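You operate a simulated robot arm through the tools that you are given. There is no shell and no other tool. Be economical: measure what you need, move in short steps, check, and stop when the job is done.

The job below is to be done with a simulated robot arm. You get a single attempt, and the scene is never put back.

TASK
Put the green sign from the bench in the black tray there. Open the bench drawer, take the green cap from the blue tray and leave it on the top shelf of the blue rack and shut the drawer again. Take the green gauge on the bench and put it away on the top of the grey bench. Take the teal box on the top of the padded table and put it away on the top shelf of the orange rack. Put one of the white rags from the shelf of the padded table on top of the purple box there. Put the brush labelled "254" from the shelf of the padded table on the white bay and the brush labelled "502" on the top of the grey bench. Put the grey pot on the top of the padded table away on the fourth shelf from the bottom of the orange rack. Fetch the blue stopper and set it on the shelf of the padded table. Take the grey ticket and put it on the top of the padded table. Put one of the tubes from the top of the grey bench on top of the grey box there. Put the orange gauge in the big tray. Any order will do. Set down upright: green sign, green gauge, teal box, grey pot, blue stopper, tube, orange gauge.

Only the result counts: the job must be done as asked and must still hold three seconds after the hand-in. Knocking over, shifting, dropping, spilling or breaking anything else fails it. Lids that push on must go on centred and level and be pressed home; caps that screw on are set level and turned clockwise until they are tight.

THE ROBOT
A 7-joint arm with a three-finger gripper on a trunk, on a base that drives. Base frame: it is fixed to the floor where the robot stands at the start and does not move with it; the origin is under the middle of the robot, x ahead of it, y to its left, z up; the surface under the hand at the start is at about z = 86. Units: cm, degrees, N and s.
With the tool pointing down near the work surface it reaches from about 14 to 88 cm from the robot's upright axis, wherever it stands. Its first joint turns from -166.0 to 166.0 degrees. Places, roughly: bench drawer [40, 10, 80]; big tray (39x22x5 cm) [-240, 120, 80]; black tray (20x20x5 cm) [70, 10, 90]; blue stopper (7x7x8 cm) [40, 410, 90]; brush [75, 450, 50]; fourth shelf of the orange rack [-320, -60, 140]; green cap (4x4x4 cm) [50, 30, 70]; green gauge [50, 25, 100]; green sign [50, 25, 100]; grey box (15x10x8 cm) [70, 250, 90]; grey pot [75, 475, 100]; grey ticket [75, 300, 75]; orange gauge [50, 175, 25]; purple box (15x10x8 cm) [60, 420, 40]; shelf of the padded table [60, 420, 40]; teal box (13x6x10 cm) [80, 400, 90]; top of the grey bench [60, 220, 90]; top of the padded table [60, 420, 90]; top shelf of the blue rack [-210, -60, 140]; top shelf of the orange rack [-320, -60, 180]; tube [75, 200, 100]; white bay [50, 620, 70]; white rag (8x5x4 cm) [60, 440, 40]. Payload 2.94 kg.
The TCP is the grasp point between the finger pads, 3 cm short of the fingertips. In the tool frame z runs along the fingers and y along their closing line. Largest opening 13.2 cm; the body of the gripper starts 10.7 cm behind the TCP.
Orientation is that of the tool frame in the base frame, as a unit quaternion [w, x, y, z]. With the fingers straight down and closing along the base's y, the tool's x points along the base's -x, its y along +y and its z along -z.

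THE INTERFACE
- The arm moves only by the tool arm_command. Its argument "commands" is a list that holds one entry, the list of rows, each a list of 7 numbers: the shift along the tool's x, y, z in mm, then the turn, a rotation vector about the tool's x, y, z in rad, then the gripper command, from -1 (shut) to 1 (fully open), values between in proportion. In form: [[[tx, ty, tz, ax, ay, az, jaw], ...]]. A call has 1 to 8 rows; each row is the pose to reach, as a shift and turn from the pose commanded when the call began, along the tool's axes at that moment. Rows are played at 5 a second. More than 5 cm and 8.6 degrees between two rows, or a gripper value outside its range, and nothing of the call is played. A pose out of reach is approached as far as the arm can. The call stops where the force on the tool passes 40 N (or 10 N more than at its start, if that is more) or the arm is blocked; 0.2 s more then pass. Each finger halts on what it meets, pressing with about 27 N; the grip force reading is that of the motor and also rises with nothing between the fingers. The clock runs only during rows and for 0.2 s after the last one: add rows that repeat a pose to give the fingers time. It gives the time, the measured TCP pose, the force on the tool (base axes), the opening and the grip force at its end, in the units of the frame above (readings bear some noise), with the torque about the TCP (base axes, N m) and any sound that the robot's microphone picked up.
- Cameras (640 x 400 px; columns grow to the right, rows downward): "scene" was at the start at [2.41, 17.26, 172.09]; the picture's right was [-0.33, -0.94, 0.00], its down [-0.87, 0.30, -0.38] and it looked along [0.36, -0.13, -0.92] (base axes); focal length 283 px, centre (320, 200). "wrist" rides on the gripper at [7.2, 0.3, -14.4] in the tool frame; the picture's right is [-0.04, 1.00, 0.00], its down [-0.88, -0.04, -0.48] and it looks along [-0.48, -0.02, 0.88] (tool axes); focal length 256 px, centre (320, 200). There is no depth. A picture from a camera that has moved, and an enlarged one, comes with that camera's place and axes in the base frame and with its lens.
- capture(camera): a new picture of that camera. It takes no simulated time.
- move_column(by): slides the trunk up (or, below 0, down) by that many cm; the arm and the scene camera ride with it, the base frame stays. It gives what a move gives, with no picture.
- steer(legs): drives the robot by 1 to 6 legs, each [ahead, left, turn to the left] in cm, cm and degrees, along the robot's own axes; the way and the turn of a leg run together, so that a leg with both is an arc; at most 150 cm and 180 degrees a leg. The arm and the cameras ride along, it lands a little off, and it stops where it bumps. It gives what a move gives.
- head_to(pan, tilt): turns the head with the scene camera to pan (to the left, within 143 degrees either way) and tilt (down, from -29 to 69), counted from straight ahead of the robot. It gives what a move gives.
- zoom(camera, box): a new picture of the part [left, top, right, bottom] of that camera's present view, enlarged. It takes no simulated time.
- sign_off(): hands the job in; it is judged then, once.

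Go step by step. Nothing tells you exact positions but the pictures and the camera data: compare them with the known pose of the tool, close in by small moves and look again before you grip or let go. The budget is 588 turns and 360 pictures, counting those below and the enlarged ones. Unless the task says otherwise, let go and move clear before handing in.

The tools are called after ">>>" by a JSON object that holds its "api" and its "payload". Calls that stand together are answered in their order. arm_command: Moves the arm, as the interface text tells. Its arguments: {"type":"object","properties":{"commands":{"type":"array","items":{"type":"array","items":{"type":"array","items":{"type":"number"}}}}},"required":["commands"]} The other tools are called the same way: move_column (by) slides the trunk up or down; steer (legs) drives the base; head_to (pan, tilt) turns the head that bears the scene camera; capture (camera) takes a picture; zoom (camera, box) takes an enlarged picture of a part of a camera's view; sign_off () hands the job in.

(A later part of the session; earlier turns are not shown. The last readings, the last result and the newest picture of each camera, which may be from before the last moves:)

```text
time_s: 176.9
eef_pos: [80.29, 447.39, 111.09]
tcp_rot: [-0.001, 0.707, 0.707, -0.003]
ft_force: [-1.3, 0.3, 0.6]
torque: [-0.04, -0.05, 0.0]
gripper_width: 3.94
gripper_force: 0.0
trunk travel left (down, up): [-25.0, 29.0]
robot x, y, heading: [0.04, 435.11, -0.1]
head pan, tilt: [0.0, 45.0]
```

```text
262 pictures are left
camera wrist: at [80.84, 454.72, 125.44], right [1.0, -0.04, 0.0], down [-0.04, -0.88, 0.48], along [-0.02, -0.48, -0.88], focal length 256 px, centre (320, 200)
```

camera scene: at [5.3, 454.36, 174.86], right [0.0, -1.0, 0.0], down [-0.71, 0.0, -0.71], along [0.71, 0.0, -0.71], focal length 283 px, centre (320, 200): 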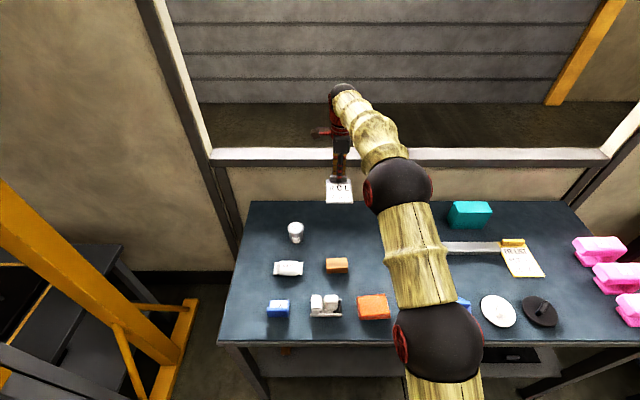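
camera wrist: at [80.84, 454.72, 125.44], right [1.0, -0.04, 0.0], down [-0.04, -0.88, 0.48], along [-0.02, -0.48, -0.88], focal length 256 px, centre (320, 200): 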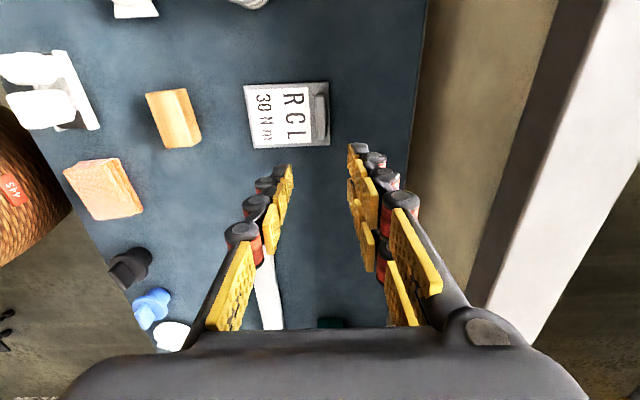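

The ticket lies on the padded table. Now I'll back off and set up a 45° forward tilt, needed for the low shelf.

>>> {"api": "steer", "payload": {"legs": [[-45, 0, 0], [0, -28, 0]]}}

>>> {"api": "arm_command", "payload": {"commands": [[[0, -30, 0, 0, 0, -0.14, -0.4], [0, -60, 0, 0, 0, -0.28, -0.4], [0, -90, 0, 0, 0, -0.42, -0.4], [0, -120, 0, 0, 0, -0.56, -0.4], [0, -140, 0, 0, 0, -0.7, -0.4], [0, -150, 0, 0, 0, -0.84, -0.4], [0, -150, 0, 0, 0, -0.98, -0.4], [0, -150, 0, 0, 0, -1.12, -0.4]]]}}

>>> {"api": "arm_command", "payload": {"commands": [[[0, 0, 0, 0, 0, -0.15, -0.4], [0, 0, 0, 0, 0, -0.3, -0.4], [0, 0, 0, 0, 0, -0.448, 0]]]}}

>>> {"api": "arm_command", "payload": {"commands": [[[0, 0, 0, 0, -0.14, 0, 0.2], [0, 0, 0, 0, -0.28, 0, 0.3], [0, 0, 0, 0, -0.42, 0, 0.3], [0, 0, 0, 0, -0.56, 0, 0.3], [0, 0, 0, 0, -0.7, 0, 0.3], [0, 0, 0, 0, -0.785, 0, 0.3]]]}}

>>> {"api": "capture", "payload": {"camera": "wrist"}}

>>> {"api": "capture", "payload": {"camera": "scene"}}

```text
time_s: 181.2
eef_pos: [35.06, 419.14, 111.08]
tcp_rot: [0.0, 0.71, 0.705, -0.003]
ft_force: [0.6, 0.7, -0.1]
torque: [0.01, 0.0, 0.03]
gripper_width: 3.96
gripper_force: 0.1
trunk travel left (down, up): [-25.0, 29.0]
robot x, y, heading: [-45.24, 407.18, -0.4]
head pan, tilt: [0.0, 45.0]
```

```text
time_s: 183.0
eef_pos: [20.12, 419.29, 111.07]
tcp_rot: [-0.002, 0.226, 0.974, -0.002]
ft_force: [-0.1, 0.9, 0.5]
torque: [-0.01, -0.01, 0.02]
gripper_width: 3.97
gripper_force: 0.2
trunk travel left (down, up): [-25.0, 29.0]
robot x, y, heading: [-45.16, 407.54, -0.2]
head pan, tilt: [0.0, 45.0]
```

```text
time_s: 183.8
eef_pos: [19.99, 419.37, 111.01]
tcp_rot: [-0.002, 0.003, 1.0, -0.002]
ft_force: [-0.5, -0.6, -0.4]
torque: [0.01, -0.02, -0.04]
gripper_width: 6.54
gripper_force: 0.1
trunk travel left (down, up): [-25.0, 29.0]
robot x, y, heading: [-45.75, 407.69, -0.6]
head pan, tilt: [0.0, 45.0]
```

```text
time_s: 185.2
eef_pos: [20.13, 419.24, 111.19]
tcp_rot: [0.382, 0.005, 0.924, -0.004]
ft_force: [0.4, -0.2, 0.4]
torque: [-0.04, 0.06, 0.0]
gripper_width: 8.58
gripper_force: 0.1
trunk travel left (down, up): [-25.0, 29.0]
robot x, y, heading: [-45.68, 407.43, -0.4]
head pan, tilt: [0.0, 45.0]
```

```text
261 pictures are left
camera wrist: at [4.92, 419.78, 116.3], right [0.04, 1.0, 0.03], down [0.29, -0.04, 0.96], along [0.96, -0.03, -0.29], focal length 256 px, centre (320, 200)
```

wrist: 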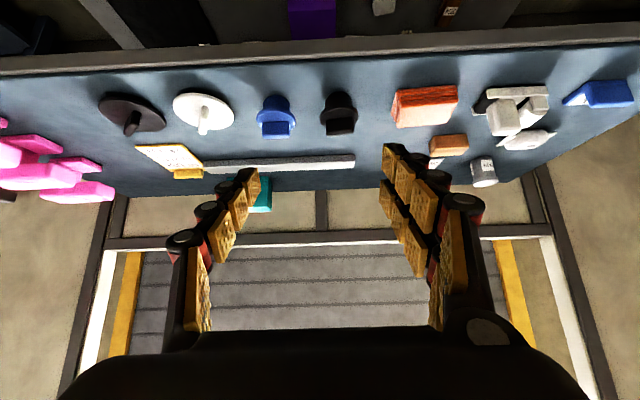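

```text
260 pictures are left
camera scene: at [-40.15, 426.63, 174.87], right [-0.01, -1.0, 0.0], down [-0.71, 0.01, -0.71], along [0.71, -0.01, -0.71], focal length 283 px, centre (320, 200)
```

scene: 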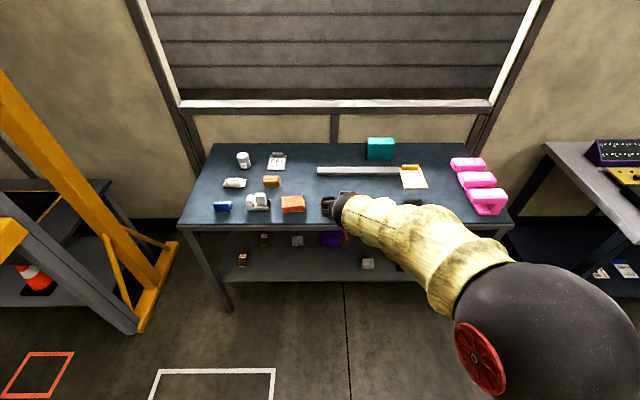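

>>> {"api": "zoom", "payload": {"camera": "wrist", "box": [200, 60, 400, 180]}}

>>> {"api": "zoom", "payload": {"camera": "wrist", "box": [240, 0, 500, 60]}}

```text
3.20 times, centred on (300, 120) of wrist
camera zoom: at [4.92, 419.78, 116.3], right [0.04, 1.0, 0.03], down [0.29, -0.04, 0.96], along [0.96, -0.03, -0.29], focal length 819 px, centre (384, 456)
```

zoom: 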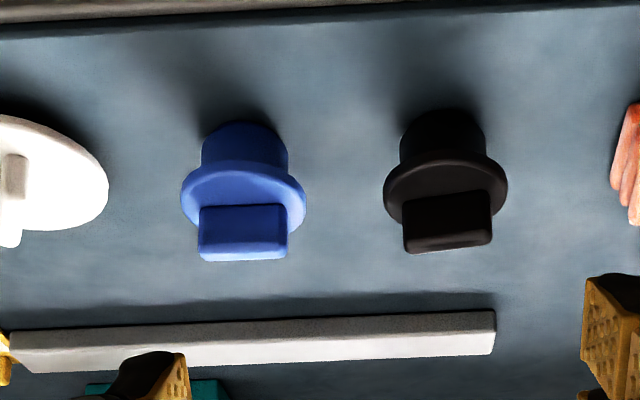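

```text
2.46 times, centred on (370, 30) of wrist
camera zoom: at [4.92, 419.78, 116.3], right [0.04, 1.0, 0.03], down [0.29, -0.04, 0.96], along [0.96, -0.03, -0.29], focal length 630 px, centre (197, 618)
```

zoom: 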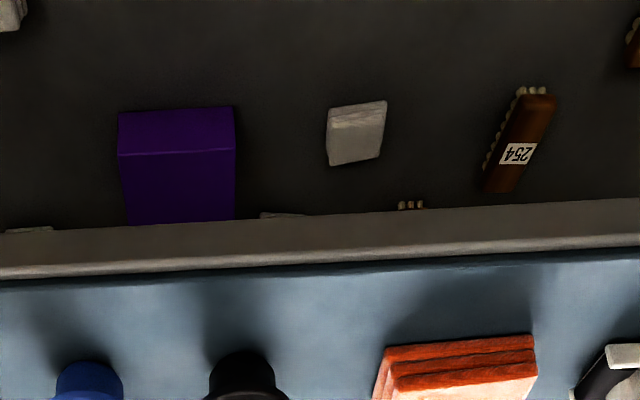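

The stopper has a 5 cm fin along y on top, near (44.5, 411.3, 91.5). I'll line up 10 cm back along the 45° tool axis.

>>> {"api": "arm_command", "payload": {"commands": [[[-7, -16, 39, 0, 0, 0, 0.1], [-14, -32, 78, 0, 0, 0, 0.1], [-21, -48, 117, 0, 0, 0, 0.1], [-28, -64, 156, 0, 0, 0, 0.1], [-35, -79, 194, 0, 0, 0, 0.1], [-35, -79, 194, 0, 0, 0, 0.1]]]}}

>>> {"api": "capture", "payload": {"camera": "wrist"}}

```text
time_s: 186.6
eef_pos: [36.21, 411.05, 99.78]
tcp_rot: [0.381, 0.003, 0.925, -0.003]
ft_force: [0.7, 0.5, -1.4]
torque: [0.01, 0.01, 0.01]
gripper_width: 7.25
gripper_force: 0.0
trunk travel left (down, up): [-25.0, 29.0]
robot x, y, heading: [-45.19, 407.76, -0.4]
head pan, tilt: [0.0, 45.0]
```

```text
257 pictures are left
camera wrist: at [21.01, 411.51, 104.92], right [0.04, 1.0, 0.03], down [0.29, -0.04, 0.96], along [0.96, -0.03, -0.29], focal length 256 px, centre (320, 200)
```

wrist: 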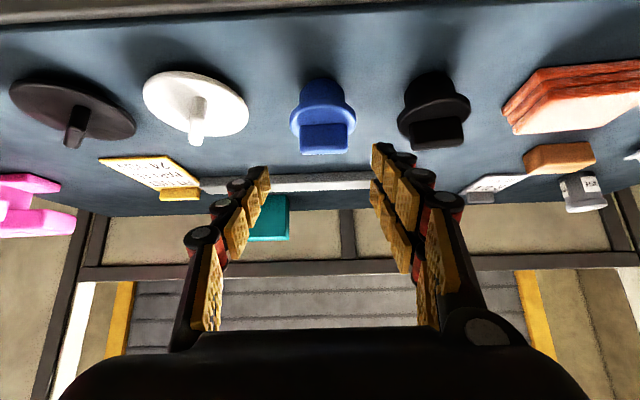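

>>> {"api": "arm_command", "payload": {"commands": [[[0, 5, 45, 0, 0, 0, 0.1], [0, 5, 80, 0, 0, 0, 0.1], [0, 5, 97, 0, 0, 0, 0.1]]]}}

>>> {"api": "zoom", "payload": {"camera": "wrist", "box": [200, 60, 440, 260]}}

```text
time_s: 187.4
eef_pos: [43.05, 411.33, 92.78]
tcp_rot: [0.381, 0.003, 0.924, -0.004]
ft_force: [0.1, 0.1, 0.6]
torque: [0.0, 0.05, -0.03]
gripper_width: 7.25
gripper_force: 0.0
trunk travel left (down, up): [-25.0, 29.0]
robot x, y, heading: [-45.31, 407.51, -0.4]
head pan, tilt: [0.0, 45.0]
```

```text
2.00 times, centred on (320, 160) of wrist
camera zoom: at [27.84, 412.0, 97.96], right [0.04, 1.0, 0.03], down [0.29, -0.04, 0.96], along [0.96, -0.03, -0.29], focal length 512 px, centre (320, 280)
```

zoom: 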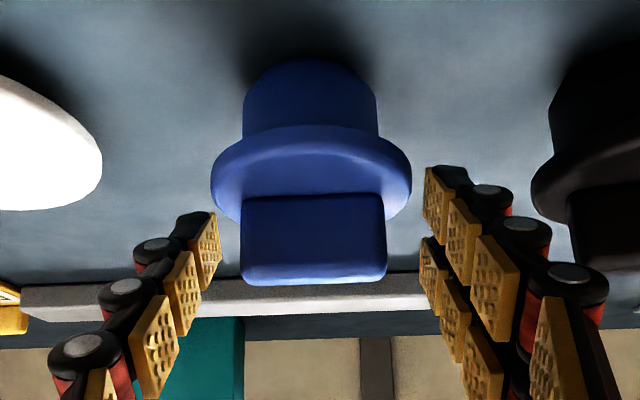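

>>> {"api": "arm_command", "payload": {"commands": [[[0, 0, 0, 0, 0, 0, -0.1], [0, 0, 0, 0, 0, 0, -0.3], [0, 0, 0, 0, 0, 0, -0.5], [0, 0, 0, 0, 0, 0, -0.5]]]}}

>>> {"api": "zoom", "payload": {"camera": "wrist", "box": [200, 60, 440, 260]}}

```text
time_s: 188.4
eef_pos: [43.05, 411.48, 93.01]
tcp_rot: [0.383, 0.004, 0.924, -0.004]
ft_force: [0.8, 0.6, 8.4]
torque: [-0.22, -0.12, 0.01]
gripper_width: 5.72
gripper_force: 26.8
trunk travel left (down, up): [-25.0, 29.0]
robot x, y, heading: [-45.32, 407.59, -0.4]
head pan, tilt: [0.0, 45.0]
```

```text
2.00 times, centred on (320, 160) of wrist
camera zoom: at [27.85, 412.02, 98.15], right [0.04, 1.0, 0.03], down [0.28, -0.04, 0.96], along [0.96, -0.03, -0.29], focal length 512 px, centre (320, 280)
```

zoom: 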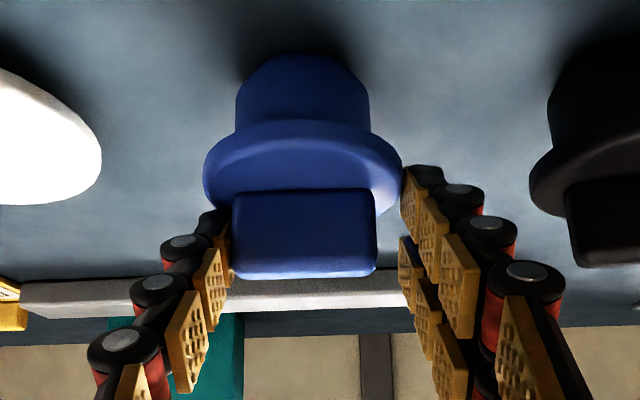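

>>> {"api": "arm_command", "payload": {"commands": [[[0, 0, 0, 0, 0, 0, 0.1], [0, 0, 0, 0, 0, 0, 0.1], [-6, -1, -6, 0, 0, 0, 0.1], [-6, -1, -6, 0, 0, 0, -0.1], [-6, -1, -6, 0, 0, 0, -0.3], [-6, -1, -6, 0, 0, 0, -0.5], [-6, -1, -6, 0, 0, 0, -0.5]]]}}

>>> {"api": "zoom", "payload": {"camera": "wrist", "box": [200, 60, 440, 260]}}

```text
time_s: 190.0
eef_pos: [43.08, 411.44, 93.67]
tcp_rot: [0.382, 0.004, 0.924, -0.003]
ft_force: [-0.2, -0.1, -0.1]
torque: [0.05, 0.05, 0.02]
gripper_width: 5.64
gripper_force: 26.6
trunk travel left (down, up): [-25.0, 29.0]
robot x, y, heading: [-45.31, 407.69, -0.7]
head pan, tilt: [0.0, 45.0]
```

```text
2.00 times, centred on (320, 160) of wrist
camera zoom: at [27.83, 411.94, 98.88], right [0.04, 1.0, 0.03], down [0.29, -0.04, 0.96], along [0.96, -0.03, -0.29], focal length 512 px, centre (320, 280)
```

zoom: 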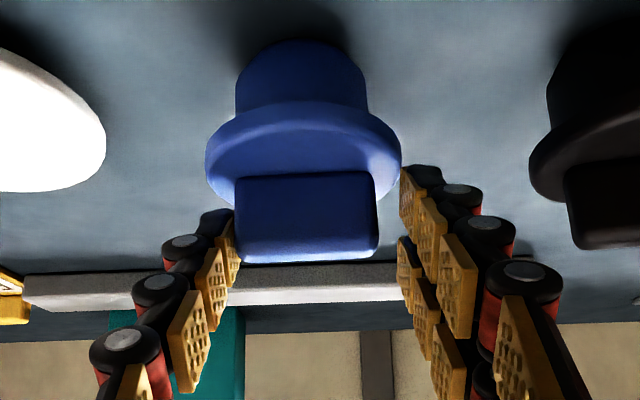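

The right fingertip catches the wider flange, so I'll grip the 7 cm flange rim across its diameter instead. I'll open wider and lower around it.

>>> {"api": "arm_command", "payload": {"commands": [[[0, 0, 0, 0, 0, 0, 0.26], [-5, -3, -5, 0, 0, 0, 0.26], [-5, -3, -5, 0, 0, 0, 0.26], [8, -3, 14, 0, 0, 0, 0.26], [20, -3, 31, 0, 0, 0, 0.26]]]}}

>>> {"api": "zoom", "payload": {"camera": "wrist", "box": [200, 60, 440, 260]}}

```text
time_s: 191.2
eef_pos: [43.65, 411.22, 90.04]
tcp_rot: [0.381, 0.005, 0.924, -0.004]
ft_force: [0.4, 0.1, -0.1]
torque: [-0.03, 0.05, -0.02]
gripper_width: 8.32
gripper_force: 0.1
trunk travel left (down, up): [-25.0, 29.0]
robot x, y, heading: [-45.53, 407.58, -0.3]
head pan, tilt: [0.0, 45.0]
```

```text
2.00 times, centred on (320, 160) of wrist
camera zoom: at [28.54, 411.63, 95.27], right [0.04, 1.0, 0.03], down [0.29, -0.04, 0.96], along [0.96, -0.03, -0.29], focal length 512 px, centre (320, 280)
```

zoom: 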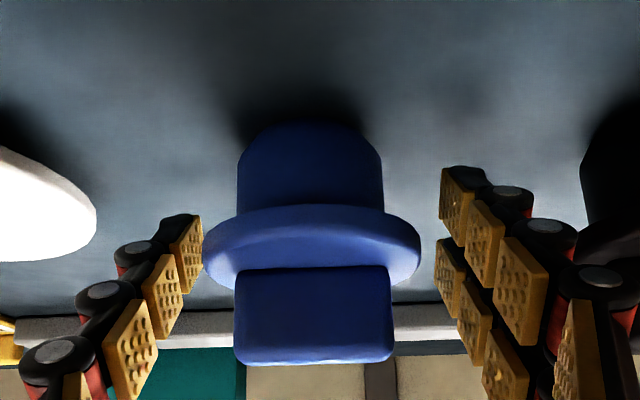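

>>> {"api": "arm_command", "payload": {"commands": [[[0, -2, 0, 0, 0, 0, 0.1], [0, -2, 0, 0, 0, 0, 0], [0, -2, 0, 0, 0, 0, -0.1], [0, -2, 0, 0, 0, 0, -0.1]]]}}

>>> {"api": "zoom", "payload": {"camera": "wrist", "box": [200, 60, 440, 260]}}

```text
time_s: 192.2
eef_pos: [43.64, 411.03, 90.11]
tcp_rot: [0.381, 0.004, 0.925, -0.003]
ft_force: [-0.1, -1.0, 0.4]
torque: [0.01, 0.04, 0.02]
gripper_width: 6.53
gripper_force: 26.2
trunk travel left (down, up): [-25.0, 29.0]
robot x, y, heading: [-45.17, 407.59, -0.7]
head pan, tilt: [0.0, 45.0]
```

```text
2.00 times, centred on (320, 160) of wrist
camera zoom: at [28.49, 411.47, 95.35], right [0.04, 1.0, 0.03], down [0.29, -0.04, 0.96], along [0.96, -0.03, -0.29], focal length 512 px, centre (320, 280)
```

zoom: 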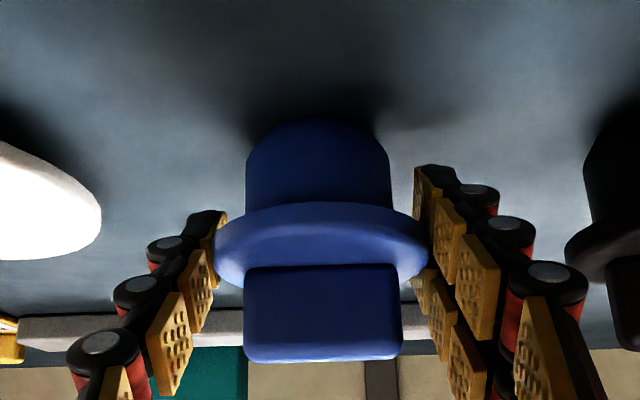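

>>> {"api": "arm_command", "payload": {"commands": [[[-7, 0, -7, 0, 0, 0, -0.1], [-21, 0, -21, 0, 0, 0, -0.1], [-42, 0, -42, 0, 0, 0, -0.1], [-70, 0, -70, 0, 0, 0, -0.1], [-90, 0, -90, 0, 0, 0, -0.1]]]}}

>>> {"api": "capture", "payload": {"camera": "wrist"}}

```text
time_s: 193.4
eef_pos: [43.81, 411.09, 102.87]
tcp_rot: [0.381, 0.004, 0.925, -0.003]
ft_force: [0.4, 0.3, -1.6]
torque: [0.03, -0.07, 0.0]
gripper_width: 6.52
gripper_force: 27.6
trunk travel left (down, up): [-25.0, 29.0]
robot x, y, heading: [-45.74, 407.19, -0.4]
head pan, tilt: [0.0, 45.0]
```

```text
251 pictures are left
camera wrist: at [28.6, 411.62, 108.12], right [0.04, 1.0, 0.03], down [0.29, -0.04, 0.96], along [0.96, -0.03, -0.29], focal length 256 px, centre (320, 200)
```

wrist: 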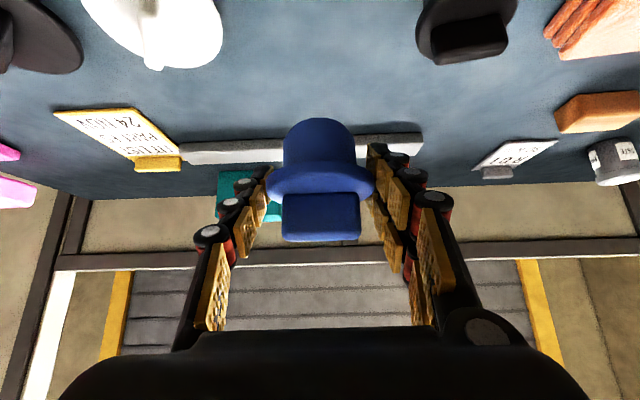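

Stopper held level. I'll back off, lower the trunk and inspect the shelf.

>>> {"api": "steer", "payload": {"legs": [[-40, 0, 0]]}}

>>> {"api": "move_column", "payload": {"by": -25}}

>>> {"api": "head_to", "payload": {"pan": 0, "tilt": 40}}

>>> {"api": "capture", "payload": {"camera": "scene"}}

>>> {"api": "capture", "payload": {"camera": "wrist"}}

```text
time_s: 195.9
eef_pos: [3.52, 411.21, 103.03]
tcp_rot: [0.381, 0.004, 0.925, -0.004]
ft_force: [0.2, 0.5, -1.7]
torque: [-0.01, -0.01, -0.01]
gripper_width: 6.52
gripper_force: 26.9
trunk travel left (down, up): [-25.0, 29.0]
robot x, y, heading: [-85.67, 407.93, -0.5]
head pan, tilt: [0.0, 45.0]
```

```text
time_s: 198.5
eef_pos: [3.54, 411.41, 77.97]
tcp_rot: [0.381, 0.006, 0.924, -0.005]
ft_force: [-1.1, 0.1, -1.8]
torque: [0.02, -0.02, 0.01]
gripper_width: 6.49
gripper_force: 27.1
trunk travel left (down, up): [0.0, 54.0]
robot x, y, heading: [-85.85, 407.73, -0.8]
head pan, tilt: [0.0, 45.0]
```

```text
time_s: 199.1
eef_pos: [3.7, 411.27, 77.96]
tcp_rot: [0.381, 0.004, 0.924, -0.004]
ft_force: [-0.6, -0.1, -1.0]
torque: [-0.03, 0.04, 0.01]
gripper_width: 6.51
gripper_force: 27.3
trunk travel left (down, up): [0.0, 54.0]
robot x, y, heading: [-85.6, 407.67, -0.5]
head pan, tilt: [0.0, 40.0]
```

```text
250 pictures are left
camera scene: at [-79.85, 426.94, 150.59], right [-0.01, -1.0, 0.0], down [-0.64, 0.01, -0.77], along [0.77, -0.01, -0.64], focal length 283 px, centre (320, 200)
```

scene: 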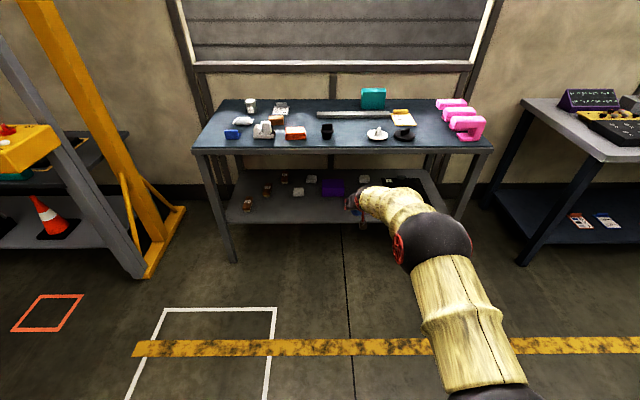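

```text
249 pictures are left
camera wrist: at [-11.52, 411.8, 83.1], right [0.04, 1.0, 0.03], down [0.29, -0.04, 0.96], along [0.96, -0.03, -0.29], focal length 256 px, centre (320, 200)
```

wrist: 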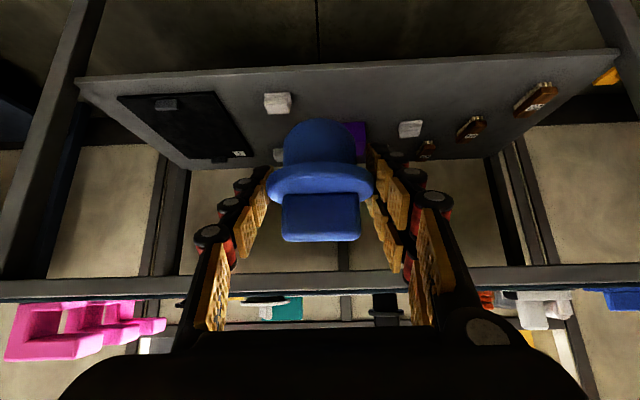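

>>> {"api": "zoom", "payload": {"camera": "scene", "box": [200, 160, 480, 240]}}

>>> {"api": "zoom", "payload": {"camera": "wrist", "box": [90, 50, 610, 180]}}

```text
2.29 times, centred on (340, 200) of scene
camera zoom: at [-79.85, 426.94, 150.59], right [-0.01, -1.0, 0.0], down [-0.64, 0.01, -0.77], along [0.77, -0.01, -0.64], focal length 648 px, centre (274, 200)
```

zoom: 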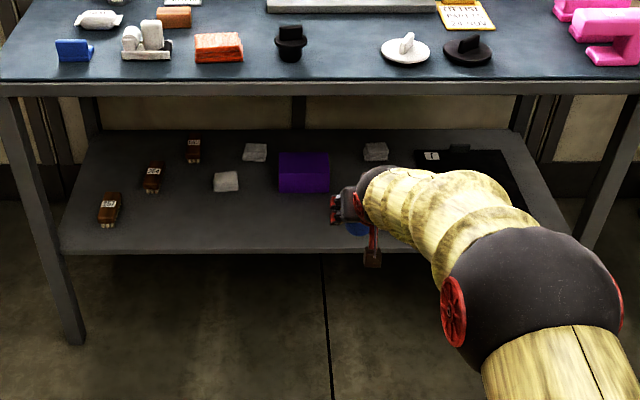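

```text
1.23 times, centred on (350, 115) of wrist
camera zoom: at [-11.52, 411.8, 83.1], right [0.04, 1.0, 0.03], down [0.29, -0.04, 0.96], along [0.96, -0.03, -0.29], focal length 315 px, centre (283, 305)
```

zoom: 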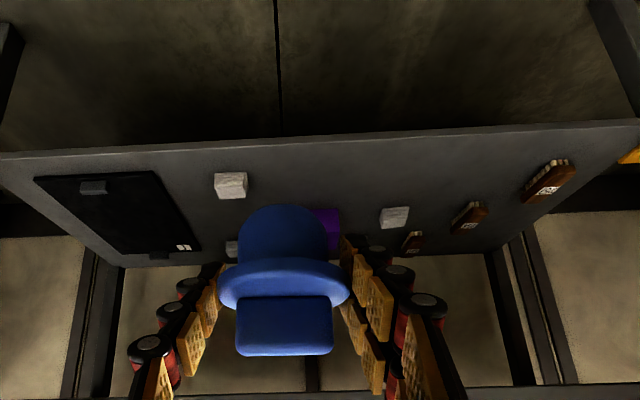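

Free spot for the stopper: front of the shelf at about (42, 431). I'll lower in front of the table, then drive it in over the shelf.

>>> {"api": "steer", "payload": {"legs": [[0, 20, 0.5]]}}

>>> {"api": "arm_command", "payload": {"commands": [[[34, 0, 16, 0, 0, 0, -0.1], [67, 0, 32, 0, 0, 0, -0.1], [101, 0, 48, 0, 0, 0, -0.1], [134, 0, 64, 0, 0, 0, -0.1], [168, 0, 80, 0, 0, 0, -0.1], [202, 0, 96, 0, 0, 0, -0.1], [235, 0, 112, 0, 0, 0, -0.1], [266, 0, 127, 0, 0, 0, -0.1]]]}}

>>> {"api": "capture", "payload": {"camera": "wrist"}}

```text
time_s: 200.7
eef_pos: [3.71, 432.19, 77.99]
tcp_rot: [0.381, 0.002, 0.925, -0.003]
ft_force: [0.7, 0.6, -0.7]
torque: [-0.02, -0.03, -0.03]
gripper_width: 6.51
gripper_force: 26.2
trunk travel left (down, up): [0.0, 54.0]
robot x, y, heading: [-85.07, 428.22, -0.2]
head pan, tilt: [0.0, 40.0]
```

```text
time_s: 202.5
eef_pos: [-6.7, 431.7, 49.92]
tcp_rot: [0.377, 0.067, 0.924, 0.017]
ft_force: [0.8, 0.7, 0.7]
torque: [-0.08, 0.17, 0.08]
gripper_width: 6.47
gripper_force: 27.3
trunk travel left (down, up): [0.0, 54.0]
robot x, y, heading: [-85.93, 427.92, -0.1]
head pan, tilt: [0.0, 40.0]
```

```text
246 pictures are left
camera wrist: at [-21.58, 433.26, 55.3], right [0.14, 0.98, 0.11], down [0.29, -0.15, 0.95], along [0.95, -0.1, -0.3], focal length 256 px, centre (320, 200)
```

wrist: 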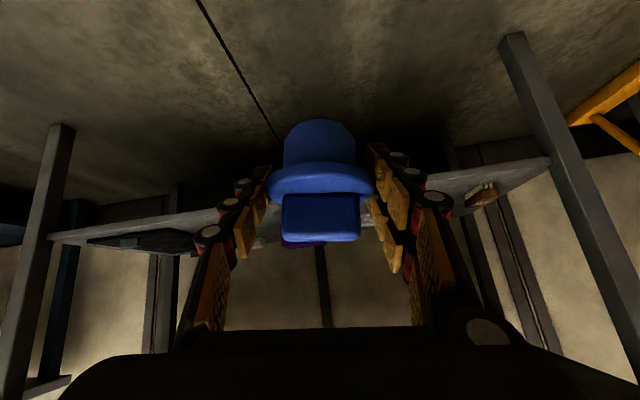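

>>> {"api": "arm_command", "payload": {"commands": [[[0, 0, 0, 0, 0, 0, -0.1], [0, 0, 0, 0, 0, 0, -0.1]]]}}

```text
time_s: 203.1
eef_pos: [-6.49, 431.87, 50.11]
tcp_rot: [0.38, 0.002, 0.925, -0.003]
ft_force: [1.0, 0.7, -1.3]
torque: [-0.05, -0.01, -0.01]
gripper_width: 6.48
gripper_force: 27.2
trunk travel left (down, up): [0.0, 54.0]
robot x, y, heading: [-85.24, 427.72, -0.1]
head pan, tilt: [0.0, 40.0]
```

>>> {"api": "steer", "payload": {"legs": [[30, 0, 0]]}}

>>> {"api": "capture", "payload": {"camera": "wrist"}}

>>> {"api": "zoom", "payload": {"camera": "scene", "box": [180, 140, 480, 330]}}

```text
time_s: 205.2
eef_pos: [23.96, 431.67, 50.06]
tcp_rot: [0.38, 0.004, 0.925, -0.004]
ft_force: [0.1, -0.2, -1.2]
torque: [0.0, 0.0, 0.0]
gripper_width: 6.47
gripper_force: 26.9
trunk travel left (down, up): [0.0, 54.0]
robot x, y, heading: [-55.14, 428.16, -0.4]
head pan, tilt: [0.0, 40.0]
```

```text
245 pictures are left
camera wrist: at [8.68, 432.09, 55.23], right [0.04, 1.0, 0.03], down [0.29, -0.04, 0.96], along [0.96, -0.03, -0.29], focal length 256 px, centre (320, 200)
```

wrist: 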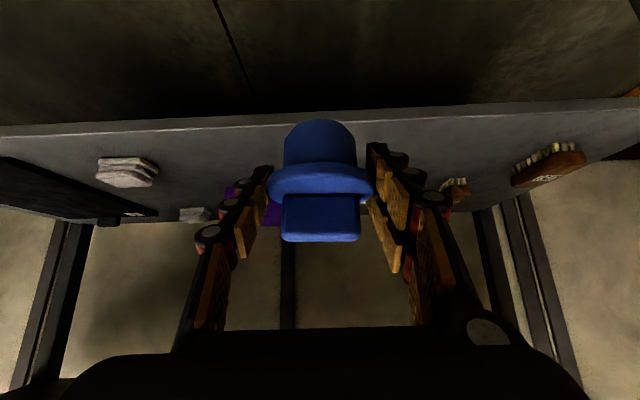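

```text
2.11 times, centred on (330, 235) of scene
camera zoom: at [-49.57, 447.11, 150.59], right [-0.01, -1.0, 0.0], down [-0.64, 0.0, -0.77], along [0.77, 0.0, -0.64], focal length 597 px, centre (299, 126)
```

zoom: 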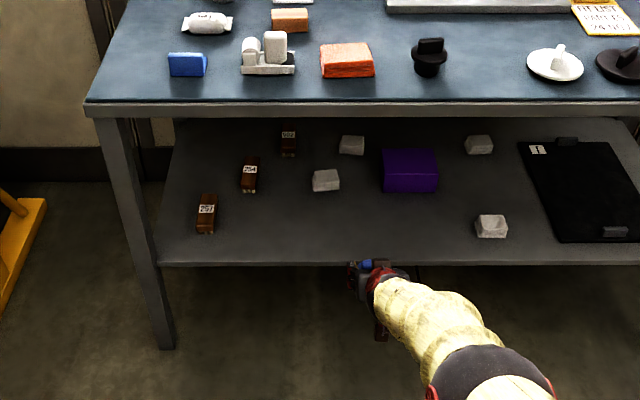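

>>> {"api": "steer", "payload": {"legs": [[17.5, 0, 0]]}}

>>> {"api": "zoom", "payload": {"camera": "scene", "box": [180, 160, 480, 350]}}

>>> {"api": "capture", "payload": {"camera": "wrist"}}

```text
time_s: 206.7
eef_pos: [41.51, 431.62, 50.15]
tcp_rot: [0.382, 0.003, 0.924, -0.003]
ft_force: [0.2, 1.0, -1.2]
torque: [0.01, 0.01, -0.01]
gripper_width: 6.47
gripper_force: 26.9
trunk travel left (down, up): [0.0, 54.0]
robot x, y, heading: [-37.41, 427.93, -0.5]
head pan, tilt: [0.0, 40.0]
```

```text
2.11 times, centred on (330, 255) of scene
camera zoom: at [-31.94, 447.02, 150.59], right [-0.01, -1.0, 0.0], down [-0.64, 0.0, -0.77], along [0.77, 0.0, -0.64], focal length 597 px, centre (299, 84)
```

zoom: 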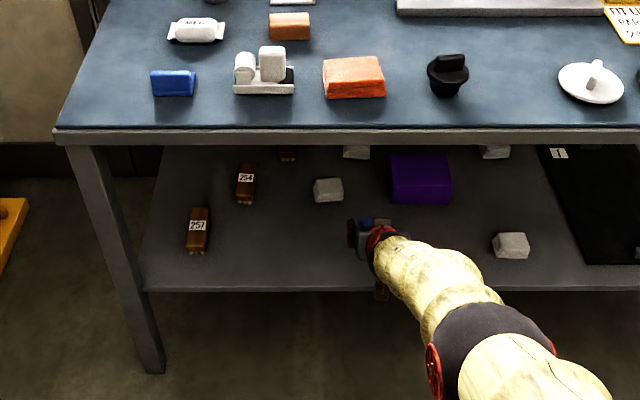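

```text
242 pictures are left
camera wrist: at [26.32, 432.05, 55.23], right [0.04, 1.0, 0.03], down [0.29, -0.04, 0.96], along [0.96, -0.03, -0.29], focal length 256 px, centre (320, 200)
```

wrist: 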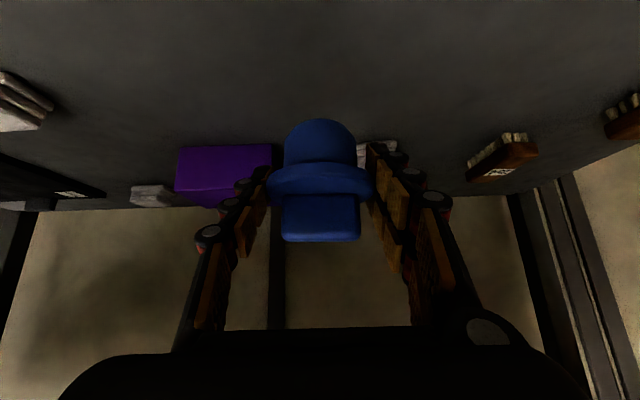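

>>> {"api": "arm_command", "payload": {"commands": [[[14, 0, 14, 0, 0, 0, -0.1], [25, 0, 25, 0, 0, 0, -0.1], [32, 0, 32, 0, 0, 0, -0.1], [36, 0, 36, 0, 0, 0, -0.1], [38, 0, 38, 0, 0, 0, -0.1]]]}}

```text
time_s: 207.9
eef_pos: [41.45, 431.56, 44.79]
tcp_rot: [0.381, 0.003, 0.925, -0.004]
ft_force: [1.0, 0.0, -1.4]
torque: [0.02, 0.01, 0.0]
gripper_width: 6.45
gripper_force: 26.9
trunk travel left (down, up): [0.0, 54.0]
robot x, y, heading: [-37.53, 427.72, -0.4]
head pan, tilt: [0.0, 40.0]
```

>>> {"api": "arm_command", "payload": {"commands": [[[2, 0, 2, 0, 0, 0, -0.1], [4, 0, 4, 0, 0, 0, -0.1], [6, 0, 6, 0, 0, 0, -0.1]]]}}

```text
time_s: 208.7
eef_pos: [41.4, 431.45, 43.9]
tcp_rot: [0.38, 0.003, 0.925, -0.003]
ft_force: [-0.5, 1.0, -0.4]
torque: [-0.04, -0.01, 0.01]
gripper_width: 6.46
gripper_force: 26.9
trunk travel left (down, up): [0.0, 54.0]
robot x, y, heading: [-37.68, 427.79, -0.3]
head pan, tilt: [0.0, 40.0]
```

>>> {"api": "arm_command", "payload": {"commands": [[[1.5, 0, 1.5, 0, 0, 0, -0.1], [3, 0, 3, 0, 0, 0, -0.1], [4.5, 0, 4.5, 0, 0, 0, -0.1]]]}}

```text
time_s: 209.5
eef_pos: [41.48, 431.51, 43.29]
tcp_rot: [0.381, 0.003, 0.925, -0.004]
ft_force: [0.3, -0.1, -1.3]
torque: [-0.05, 0.02, -0.01]
gripper_width: 6.44
gripper_force: 27.1
trunk travel left (down, up): [0.0, 54.0]
robot x, y, heading: [-37.66, 428.29, -0.4]
head pan, tilt: [0.0, 40.0]
```

>>> {"api": "arm_command", "payload": {"commands": [[[1.5, 0, 1.5, 0, 0, 0, -0.1], [3, 0, 3, 0, 0, 0, -0.1], [4.5, 0, 4.5, 0, 0, 0, -0.1], [6, 0, 6, 0, 0, 0, -0.1]]]}}

>>> {"api": "capture", "payload": {"camera": "wrist"}}

```text
time_s: 210.5
eef_pos: [41.31, 431.57, 42.35]
tcp_rot: [0.381, 0.003, 0.925, -0.004]
ft_force: [0.2, -0.2, -0.4]
torque: [-0.02, -0.02, 0.03]
gripper_width: 6.46
gripper_force: 27.2
trunk travel left (down, up): [0.0, 54.0]
robot x, y, heading: [-37.47, 427.64, -0.4]
head pan, tilt: [0.0, 40.0]
```

```text
241 pictures are left
camera wrist: at [26.28, 432.05, 47.46], right [0.04, 1.0, 0.03], down [0.29, -0.04, 0.96], along [0.96, -0.03, -0.29], focal length 256 px, centre (320, 200)
```

wrist: 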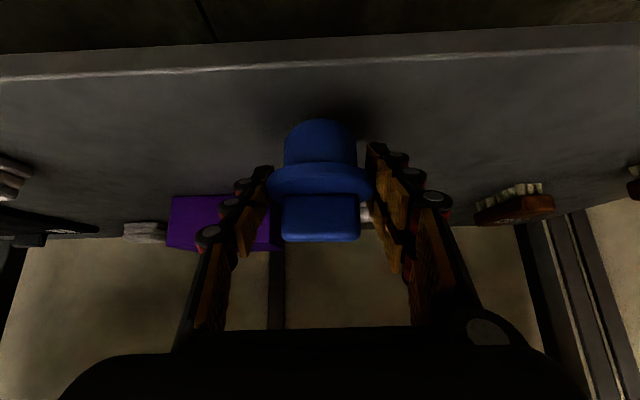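

>>> {"api": "arm_command", "payload": {"commands": [[[1.5, 0, 1.5, 0, 0, 0, -0.1], [3, 0, 3, 0, 0, 0, -0.1], [4.5, 0, 4.5, 0, 0, 0, -0.1], [6, 0, 6, 0, 0, 0, -0.1]]]}}

```text
time_s: 211.5
eef_pos: [41.52, 431.65, 41.56]
tcp_rot: [0.382, 0.003, 0.924, -0.003]
ft_force: [1.0, -0.1, -0.8]
torque: [-0.04, 0.01, 0.0]
gripper_width: 6.45
gripper_force: 27.0
trunk travel left (down, up): [0.0, 54.0]
robot x, y, heading: [-37.15, 427.84, -0.5]
head pan, tilt: [0.0, 40.0]
```

>>> {"api": "arm_command", "payload": {"commands": [[[1.5, 0, 1.5, 0, 0, 0, -0.1], [3, 0, 3, 0, 0, 0, -0.1], [4.5, 0, 4.5, 0, 0, 0, -0.1], [6, 0, 6, 0, 0, 0, -0.1], [7.5, 0, 7.5, 0, 0, 0, -0.1]]]}}

>>> {"api": "capture", "payload": {"camera": "wrist"}}

```text
time_s: 212.7
eef_pos: [41.48, 431.45, 40.47]
tcp_rot: [0.381, 0.002, 0.925, -0.003]
ft_force: [-0.5, -0.7, -1.9]
torque: [0.04, 0.02, 0.0]
gripper_width: 6.42
gripper_force: 27.5
trunk travel left (down, up): [0.0, 54.0]
robot x, y, heading: [-37.56, 428.18, -0.4]
head pan, tilt: [0.0, 40.0]
```

```text
240 pictures are left
camera wrist: at [26.28, 431.98, 45.61], right [0.04, 1.0, 0.03], down [0.29, -0.04, 0.96], along [0.96, -0.03, -0.29], focal length 256 px, centre (320, 200)
```

wrist: 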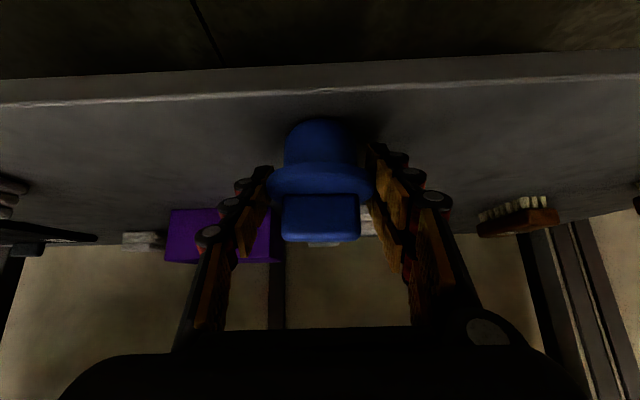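

>>> {"api": "arm_command", "payload": {"commands": [[[1.5, 0, 1.5, 0, 0, 0, -0.1], [3, 0, 3, 0, 0, 0, -0.1], [4.5, 0, 4.5, 0, 0, 0, -0.1], [6, 0, 6, 0, 0, 0, -0.1], [7.5, 0, 7.5, 0, 0, 0, -0.1]]]}}

```text
time_s: 213.9
eef_pos: [41.68, 431.45, 39.81]
tcp_rot: [0.383, 0.003, 0.924, -0.003]
ft_force: [6.8, 3.3, 18.9]
torque: [0.2, -0.05, -0.07]
gripper_width: 6.53
gripper_force: 27.0
trunk travel left (down, up): [0.0, 54.0]
robot x, y, heading: [-37.29, 427.93, -0.3]
head pan, tilt: [0.0, 40.0]
```

Contact (shelf at z≈36). I'll ease up, open and back out along the tool axis.

>>> {"api": "arm_command", "payload": {"commands": [[[-3, 0, -3, 0, 0, 0, 0], [-3, 0, -3, 0, 0, 0, 0.2], [-3, 0, -3, 0, 0, 0, 0.26], [-3, 0, -3, 0, 0, 0, 0.26], [-3, 0, -35, 0, 0, 0, 0.26], [-3, 0, -80, 0, 0, 0, 0.26], [-3, 0, -120, 0, 0, 0, 0.26]]]}}

>>> {"api": "capture", "payload": {"camera": "wrist"}}

```text
time_s: 215.5
eef_pos: [33.2, 431.84, 48.28]
tcp_rot: [0.379, 0.005, 0.925, -0.009]
ft_force: [-0.1, 0.8, -0.5]
torque: [0.01, -0.01, 0.01]
gripper_width: 8.33
gripper_force: 0.1
trunk travel left (down, up): [0.0, 54.0]
robot x, y, heading: [-37.58, 428.2, -0.3]
head pan, tilt: [0.0, 40.0]
```

```text
239 pictures are left
camera wrist: at [18.11, 432.26, 53.42], right [0.05, 1.0, 0.02], down [0.29, -0.03, 0.96], along [0.96, -0.04, -0.29], focal length 256 px, centre (320, 200)
```

wrist: 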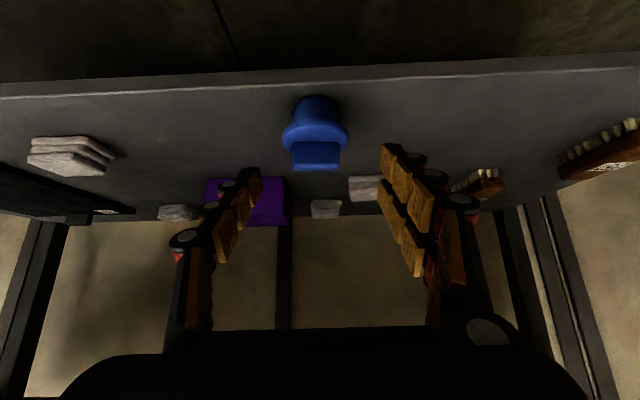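

The stopper stands on the shelf. Next is the front white rag, near (45, 400), so I'll strafe right.

>>> {"api": "steer", "payload": {"legs": [[0, -31, 0]]}}

>>> {"api": "capture", "payload": {"camera": "wrist"}}

>>> {"api": "zoom", "payload": {"camera": "scene", "box": [220, 180, 480, 350]}}

```text
time_s: 217.6
eef_pos: [33.12, 400.48, 48.21]
tcp_rot: [0.38, 0.005, 0.925, -0.009]
ft_force: [-0.3, -0.1, -0.5]
torque: [0.03, 0.01, 0.01]
gripper_width: 8.32
gripper_force: 0.0
trunk travel left (down, up): [0.0, 54.0]
robot x, y, heading: [-37.99, 396.59, -0.2]
head pan, tilt: [0.0, 40.0]
```

```text
238 pictures are left
camera wrist: at [17.96, 401.06, 53.4], right [0.05, 1.0, 0.02], down [0.29, -0.03, 0.96], along [0.96, -0.04, -0.29], focal length 256 px, centre (320, 200)
```

wrist: 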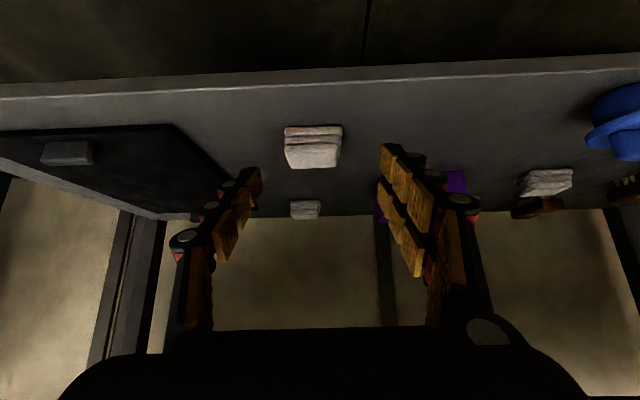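

```text
2.35 times, centred on (350, 265) of scene
camera zoom: at [-32.07, 415.84, 150.59], right [-0.01, -1.0, 0.0], down [-0.64, 0.0, -0.77], along [0.77, 0.0, -0.64], focal length 667 px, centre (249, 47)
```

zoom: 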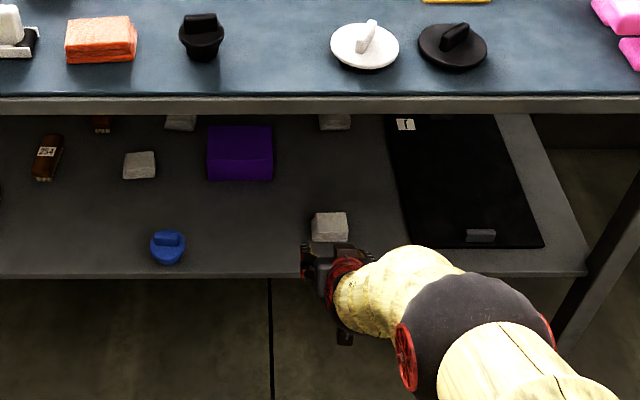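

>>> {"api": "arm_command", "payload": {"commands": [[[-17, -7, 30, 0, 0, 0, 0.6], [-35, -14, 59, 0, 0, 0, 0.6], [-35, -14, 95, 0, 0, 0, 0.6], [-35, -14, 130, 0, 0, 0, 0.6], [-35, -14, 157, 0, 0, 0, 0.6]]]}}

>>> {"api": "capture", "payload": {"camera": "wrist"}}

```text
time_s: 218.8
eef_pos: [46.73, 398.84, 39.42]
tcp_rot: [0.38, 0.006, 0.925, -0.008]
ft_force: [0.2, 0.1, 0.5]
torque: [-0.01, 0.06, -0.01]
gripper_width: 10.59
gripper_force: 0.0
trunk travel left (down, up): [0.0, 54.0]
robot x, y, heading: [-37.66, 396.66, -0.3]
head pan, tilt: [0.0, 40.0]
```

```text
236 pictures are left
camera wrist: at [31.53, 399.44, 44.62], right [0.05, 1.0, 0.02], down [0.29, -0.03, 0.96], along [0.96, -0.04, -0.29], focal length 256 px, centre (320, 200)
```

wrist: 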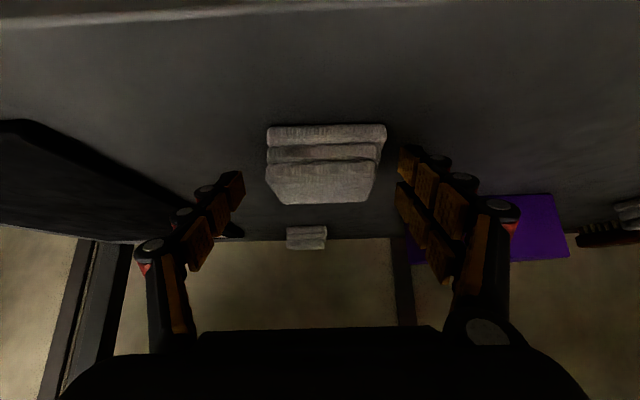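

>>> {"api": "arm_command", "payload": {"commands": [[[-3, 0, 3, 0, 0, 0, 0.6], [-3, 0, 3, 0, 0, 0, 0.3], [-3, 0, 3, 0, 0, 0, 0.1], [-3, 0, 3, 0, 0, 0, -0.1], [-3, 0, 3, 0, 0, 0, -0.2], [-3, 0, 3, 0, 0, 0, -0.2]]]}}

>>> {"api": "capture", "payload": {"camera": "wrist"}}

```text
time_s: 220.2
eef_pos: [47.07, 398.92, 39.5]
tcp_rot: [0.381, 0.005, 0.925, -0.009]
ft_force: [0.1, 3.9, 7.3]
torque: [0.33, 0.02, -0.04]
gripper_width: 6.92
gripper_force: 26.9
trunk travel left (down, up): [0.0, 54.0]
robot x, y, heading: [-37.63, 396.58, -0.5]
head pan, tilt: [0.0, 40.0]
```

```text
235 pictures are left
camera wrist: at [31.95, 399.45, 44.75], right [0.05, 1.0, 0.02], down [0.29, -0.03, 0.96], along [0.96, -0.04, -0.29], focal length 256 px, centre (320, 200)
```

wrist: 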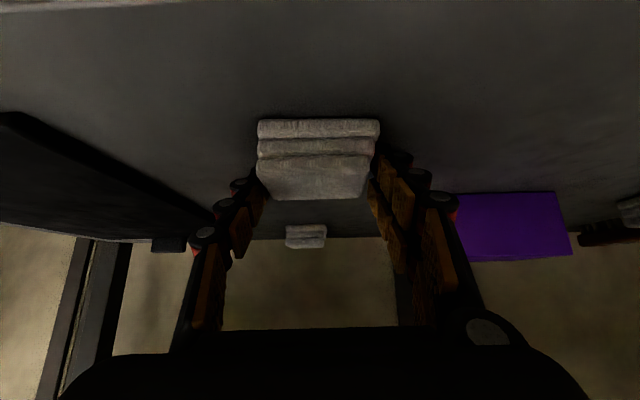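

Placing this on the purple box needs more tilt to clear the table edge. I'll open, tilt another 10° and regrip so the rag stays flat.

>>> {"api": "arm_command", "payload": {"commands": [[[0, 0, 0, 0, 0, 0, 0.3], [0, 0, 0, 0, 0, 0, 0.4], [0, 0, 0, 0, -0.1, 0, 0.4], [0, 0, 0, 0, -0.2, 0, 0.4], [0, 0, 0, 0, -0.2, 0, 0.2], [0, 0, 0, 0, -0.2, 0, 0], [0, 0, 0, 0, -0.2, 0, -0.2], [0, 0, 0, 0, -0.2, 0, -0.2]]]}}

>>> {"api": "capture", "payload": {"camera": "wrist"}}

```text
time_s: 222.0
eef_pos: [47.26, 399.51, 39.75]
tcp_rot: [0.468, 0.008, 0.883, -0.015]
ft_force: [0.0, 0.1, 2.3]
torque: [0.03, 0.08, 0.01]
gripper_width: 6.91
gripper_force: 26.8
out of reach, approached as far as the arm can: row 4, 5, 6, 7, 8
trunk travel left (down, up): [0.0, 54.0]
robot x, y, heading: [-37.62, 397.08, -0.1]
head pan, tilt: [0.0, 40.0]
```

```text
234 pictures are left
camera wrist: at [31.42, 400.3, 41.77], right [0.05, 1.0, 0.02], down [0.1, -0.02, 0.99], along [0.99, -0.05, -0.1], focal length 256 px, centre (320, 200)
```

wrist: 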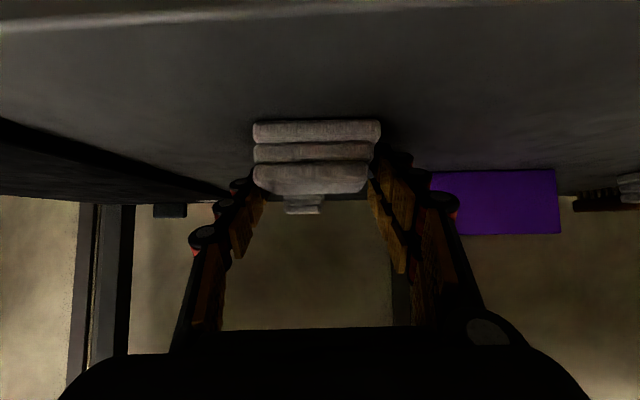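

>>> {"api": "arm_command", "payload": {"commands": [[[-8, 0, -6, 0, 0, 0, -0.2], [-25, 0, -17, 0, 0, 0, -0.2], [-45, 0, -31, 0, 0, 0, -0.2], [-65, 0, -45, 0, 0, 0, -0.2], [-90, 0, -61, 0, 0, 0, -0.2], [-90, 0, -61, 0, 0, 0, -0.2]]]}}

>>> {"api": "capture", "payload": {"camera": "wrist"}}

>>> {"api": "capture", "payload": {"camera": "scene"}}

```text
time_s: 223.4
eef_pos: [47.35, 399.51, 50.56]
tcp_rot: [0.471, 0.005, 0.882, -0.01]
ft_force: [0.4, -0.4, -0.6]
torque: [0.02, 0.02, 0.08]
gripper_width: 6.91
gripper_force: 27.0
trunk travel left (down, up): [0.0, 54.0]
robot x, y, heading: [-37.67, 397.02, -0.5]
head pan, tilt: [0.0, 40.0]
```

```text
233 pictures are left
camera wrist: at [31.48, 400.1, 52.63], right [0.04, 1.0, 0.02], down [0.1, -0.03, 0.99], along [0.99, -0.04, -0.1], focal length 256 px, centre (320, 200)
```

wrist: 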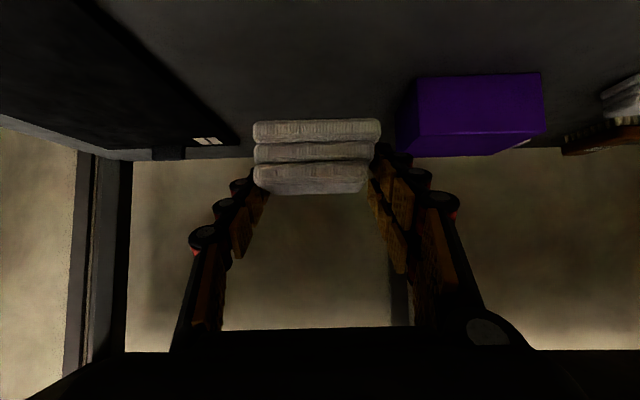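

```text
232 pictures are left
camera scene: at [-32.07, 415.82, 150.59], right [-0.01, -1.0, 0.0], down [-0.64, 0.0, -0.77], along [0.77, 0.0, -0.64], focal length 283 px, centre (320, 200)
```

scene: 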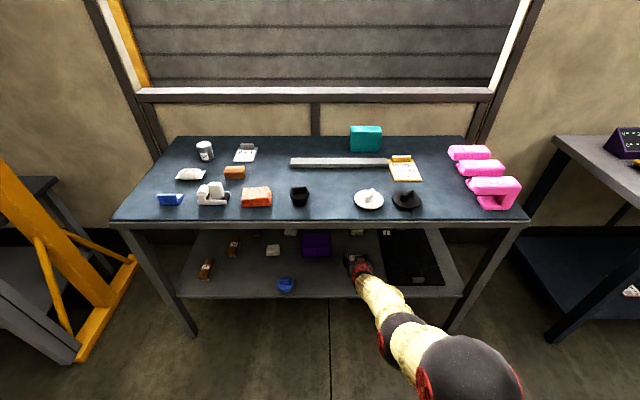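

>>> {"api": "steer", "payload": {"legs": [[0, 17.8, 0.3], [16.7, 0, 0]]}}

>>> {"api": "capture", "payload": {"camera": "wrist"}}

>>> {"api": "zoom", "payload": {"camera": "scene", "box": [200, 200, 460, 370]}}

```text
time_s: 225.9
eef_pos: [64.25, 417.2, 50.5]
tcp_rot: [0.469, 0.004, 0.883, -0.01]
ft_force: [-0.3, 0.6, -0.5]
torque: [-0.01, 0.03, 0.02]
gripper_width: 6.89
gripper_force: 27.2
trunk travel left (down, up): [0.0, 54.0]
robot x, y, heading: [-20.94, 414.19, -0.4]
head pan, tilt: [0.0, 40.0]
```

```text
231 pictures are left
camera wrist: at [48.55, 417.79, 52.61], right [0.04, 1.0, 0.02], down [0.1, -0.03, 1.0], along [0.99, -0.04, -0.1], focal length 256 px, centre (320, 200)
```

wrist: 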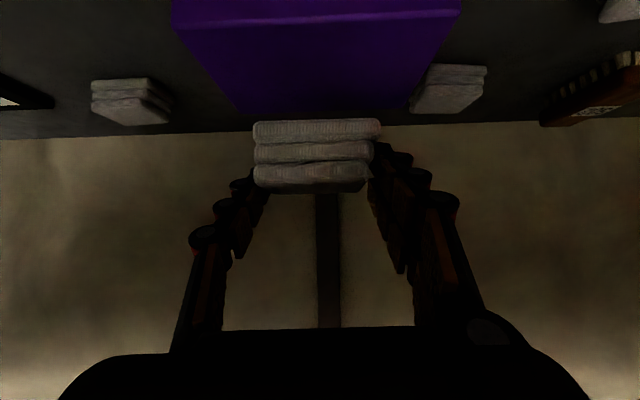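

```text
2.35 times, centred on (330, 285) of scene
camera zoom: at [-15.04, 433.4, 150.6], right [0.0, -1.0, 0.0], down [-0.64, 0.0, -0.77], along [0.77, 0.0, -0.64], focal length 667 px, centre (296, 0)
```

zoom: 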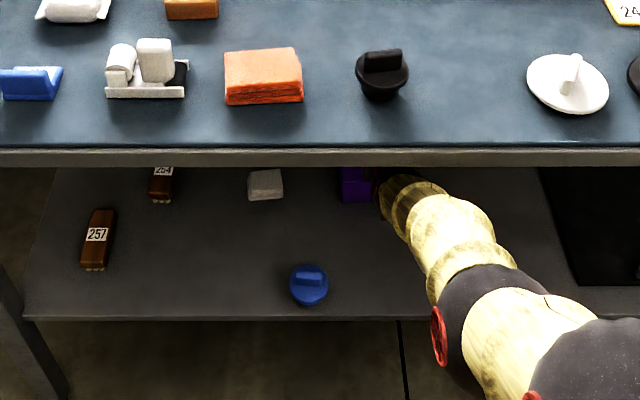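

>>> {"api": "arm_command", "payload": {"commands": [[[12, 3, 0, 0, 0, 0, -0.2], [20, 5, 4, 0, 0, 0, -0.2], [26, 5, 8, 0, 0, 0, -0.2], [29, 5, 10, 0, 0, 0, -0.2]]]}}

```text
time_s: 226.9
eef_pos: [63.55, 417.72, 47.48]
tcp_rot: [0.471, 0.004, 0.882, -0.009]
ft_force: [-0.7, 0.5, 0.1]
torque: [-0.03, -0.05, 0.02]
gripper_width: 6.89
gripper_force: 27.0
trunk travel left (down, up): [0.0, 54.0]
robot x, y, heading: [-20.39, 414.26, -0.2]
head pan, tilt: [0.0, 40.0]
```

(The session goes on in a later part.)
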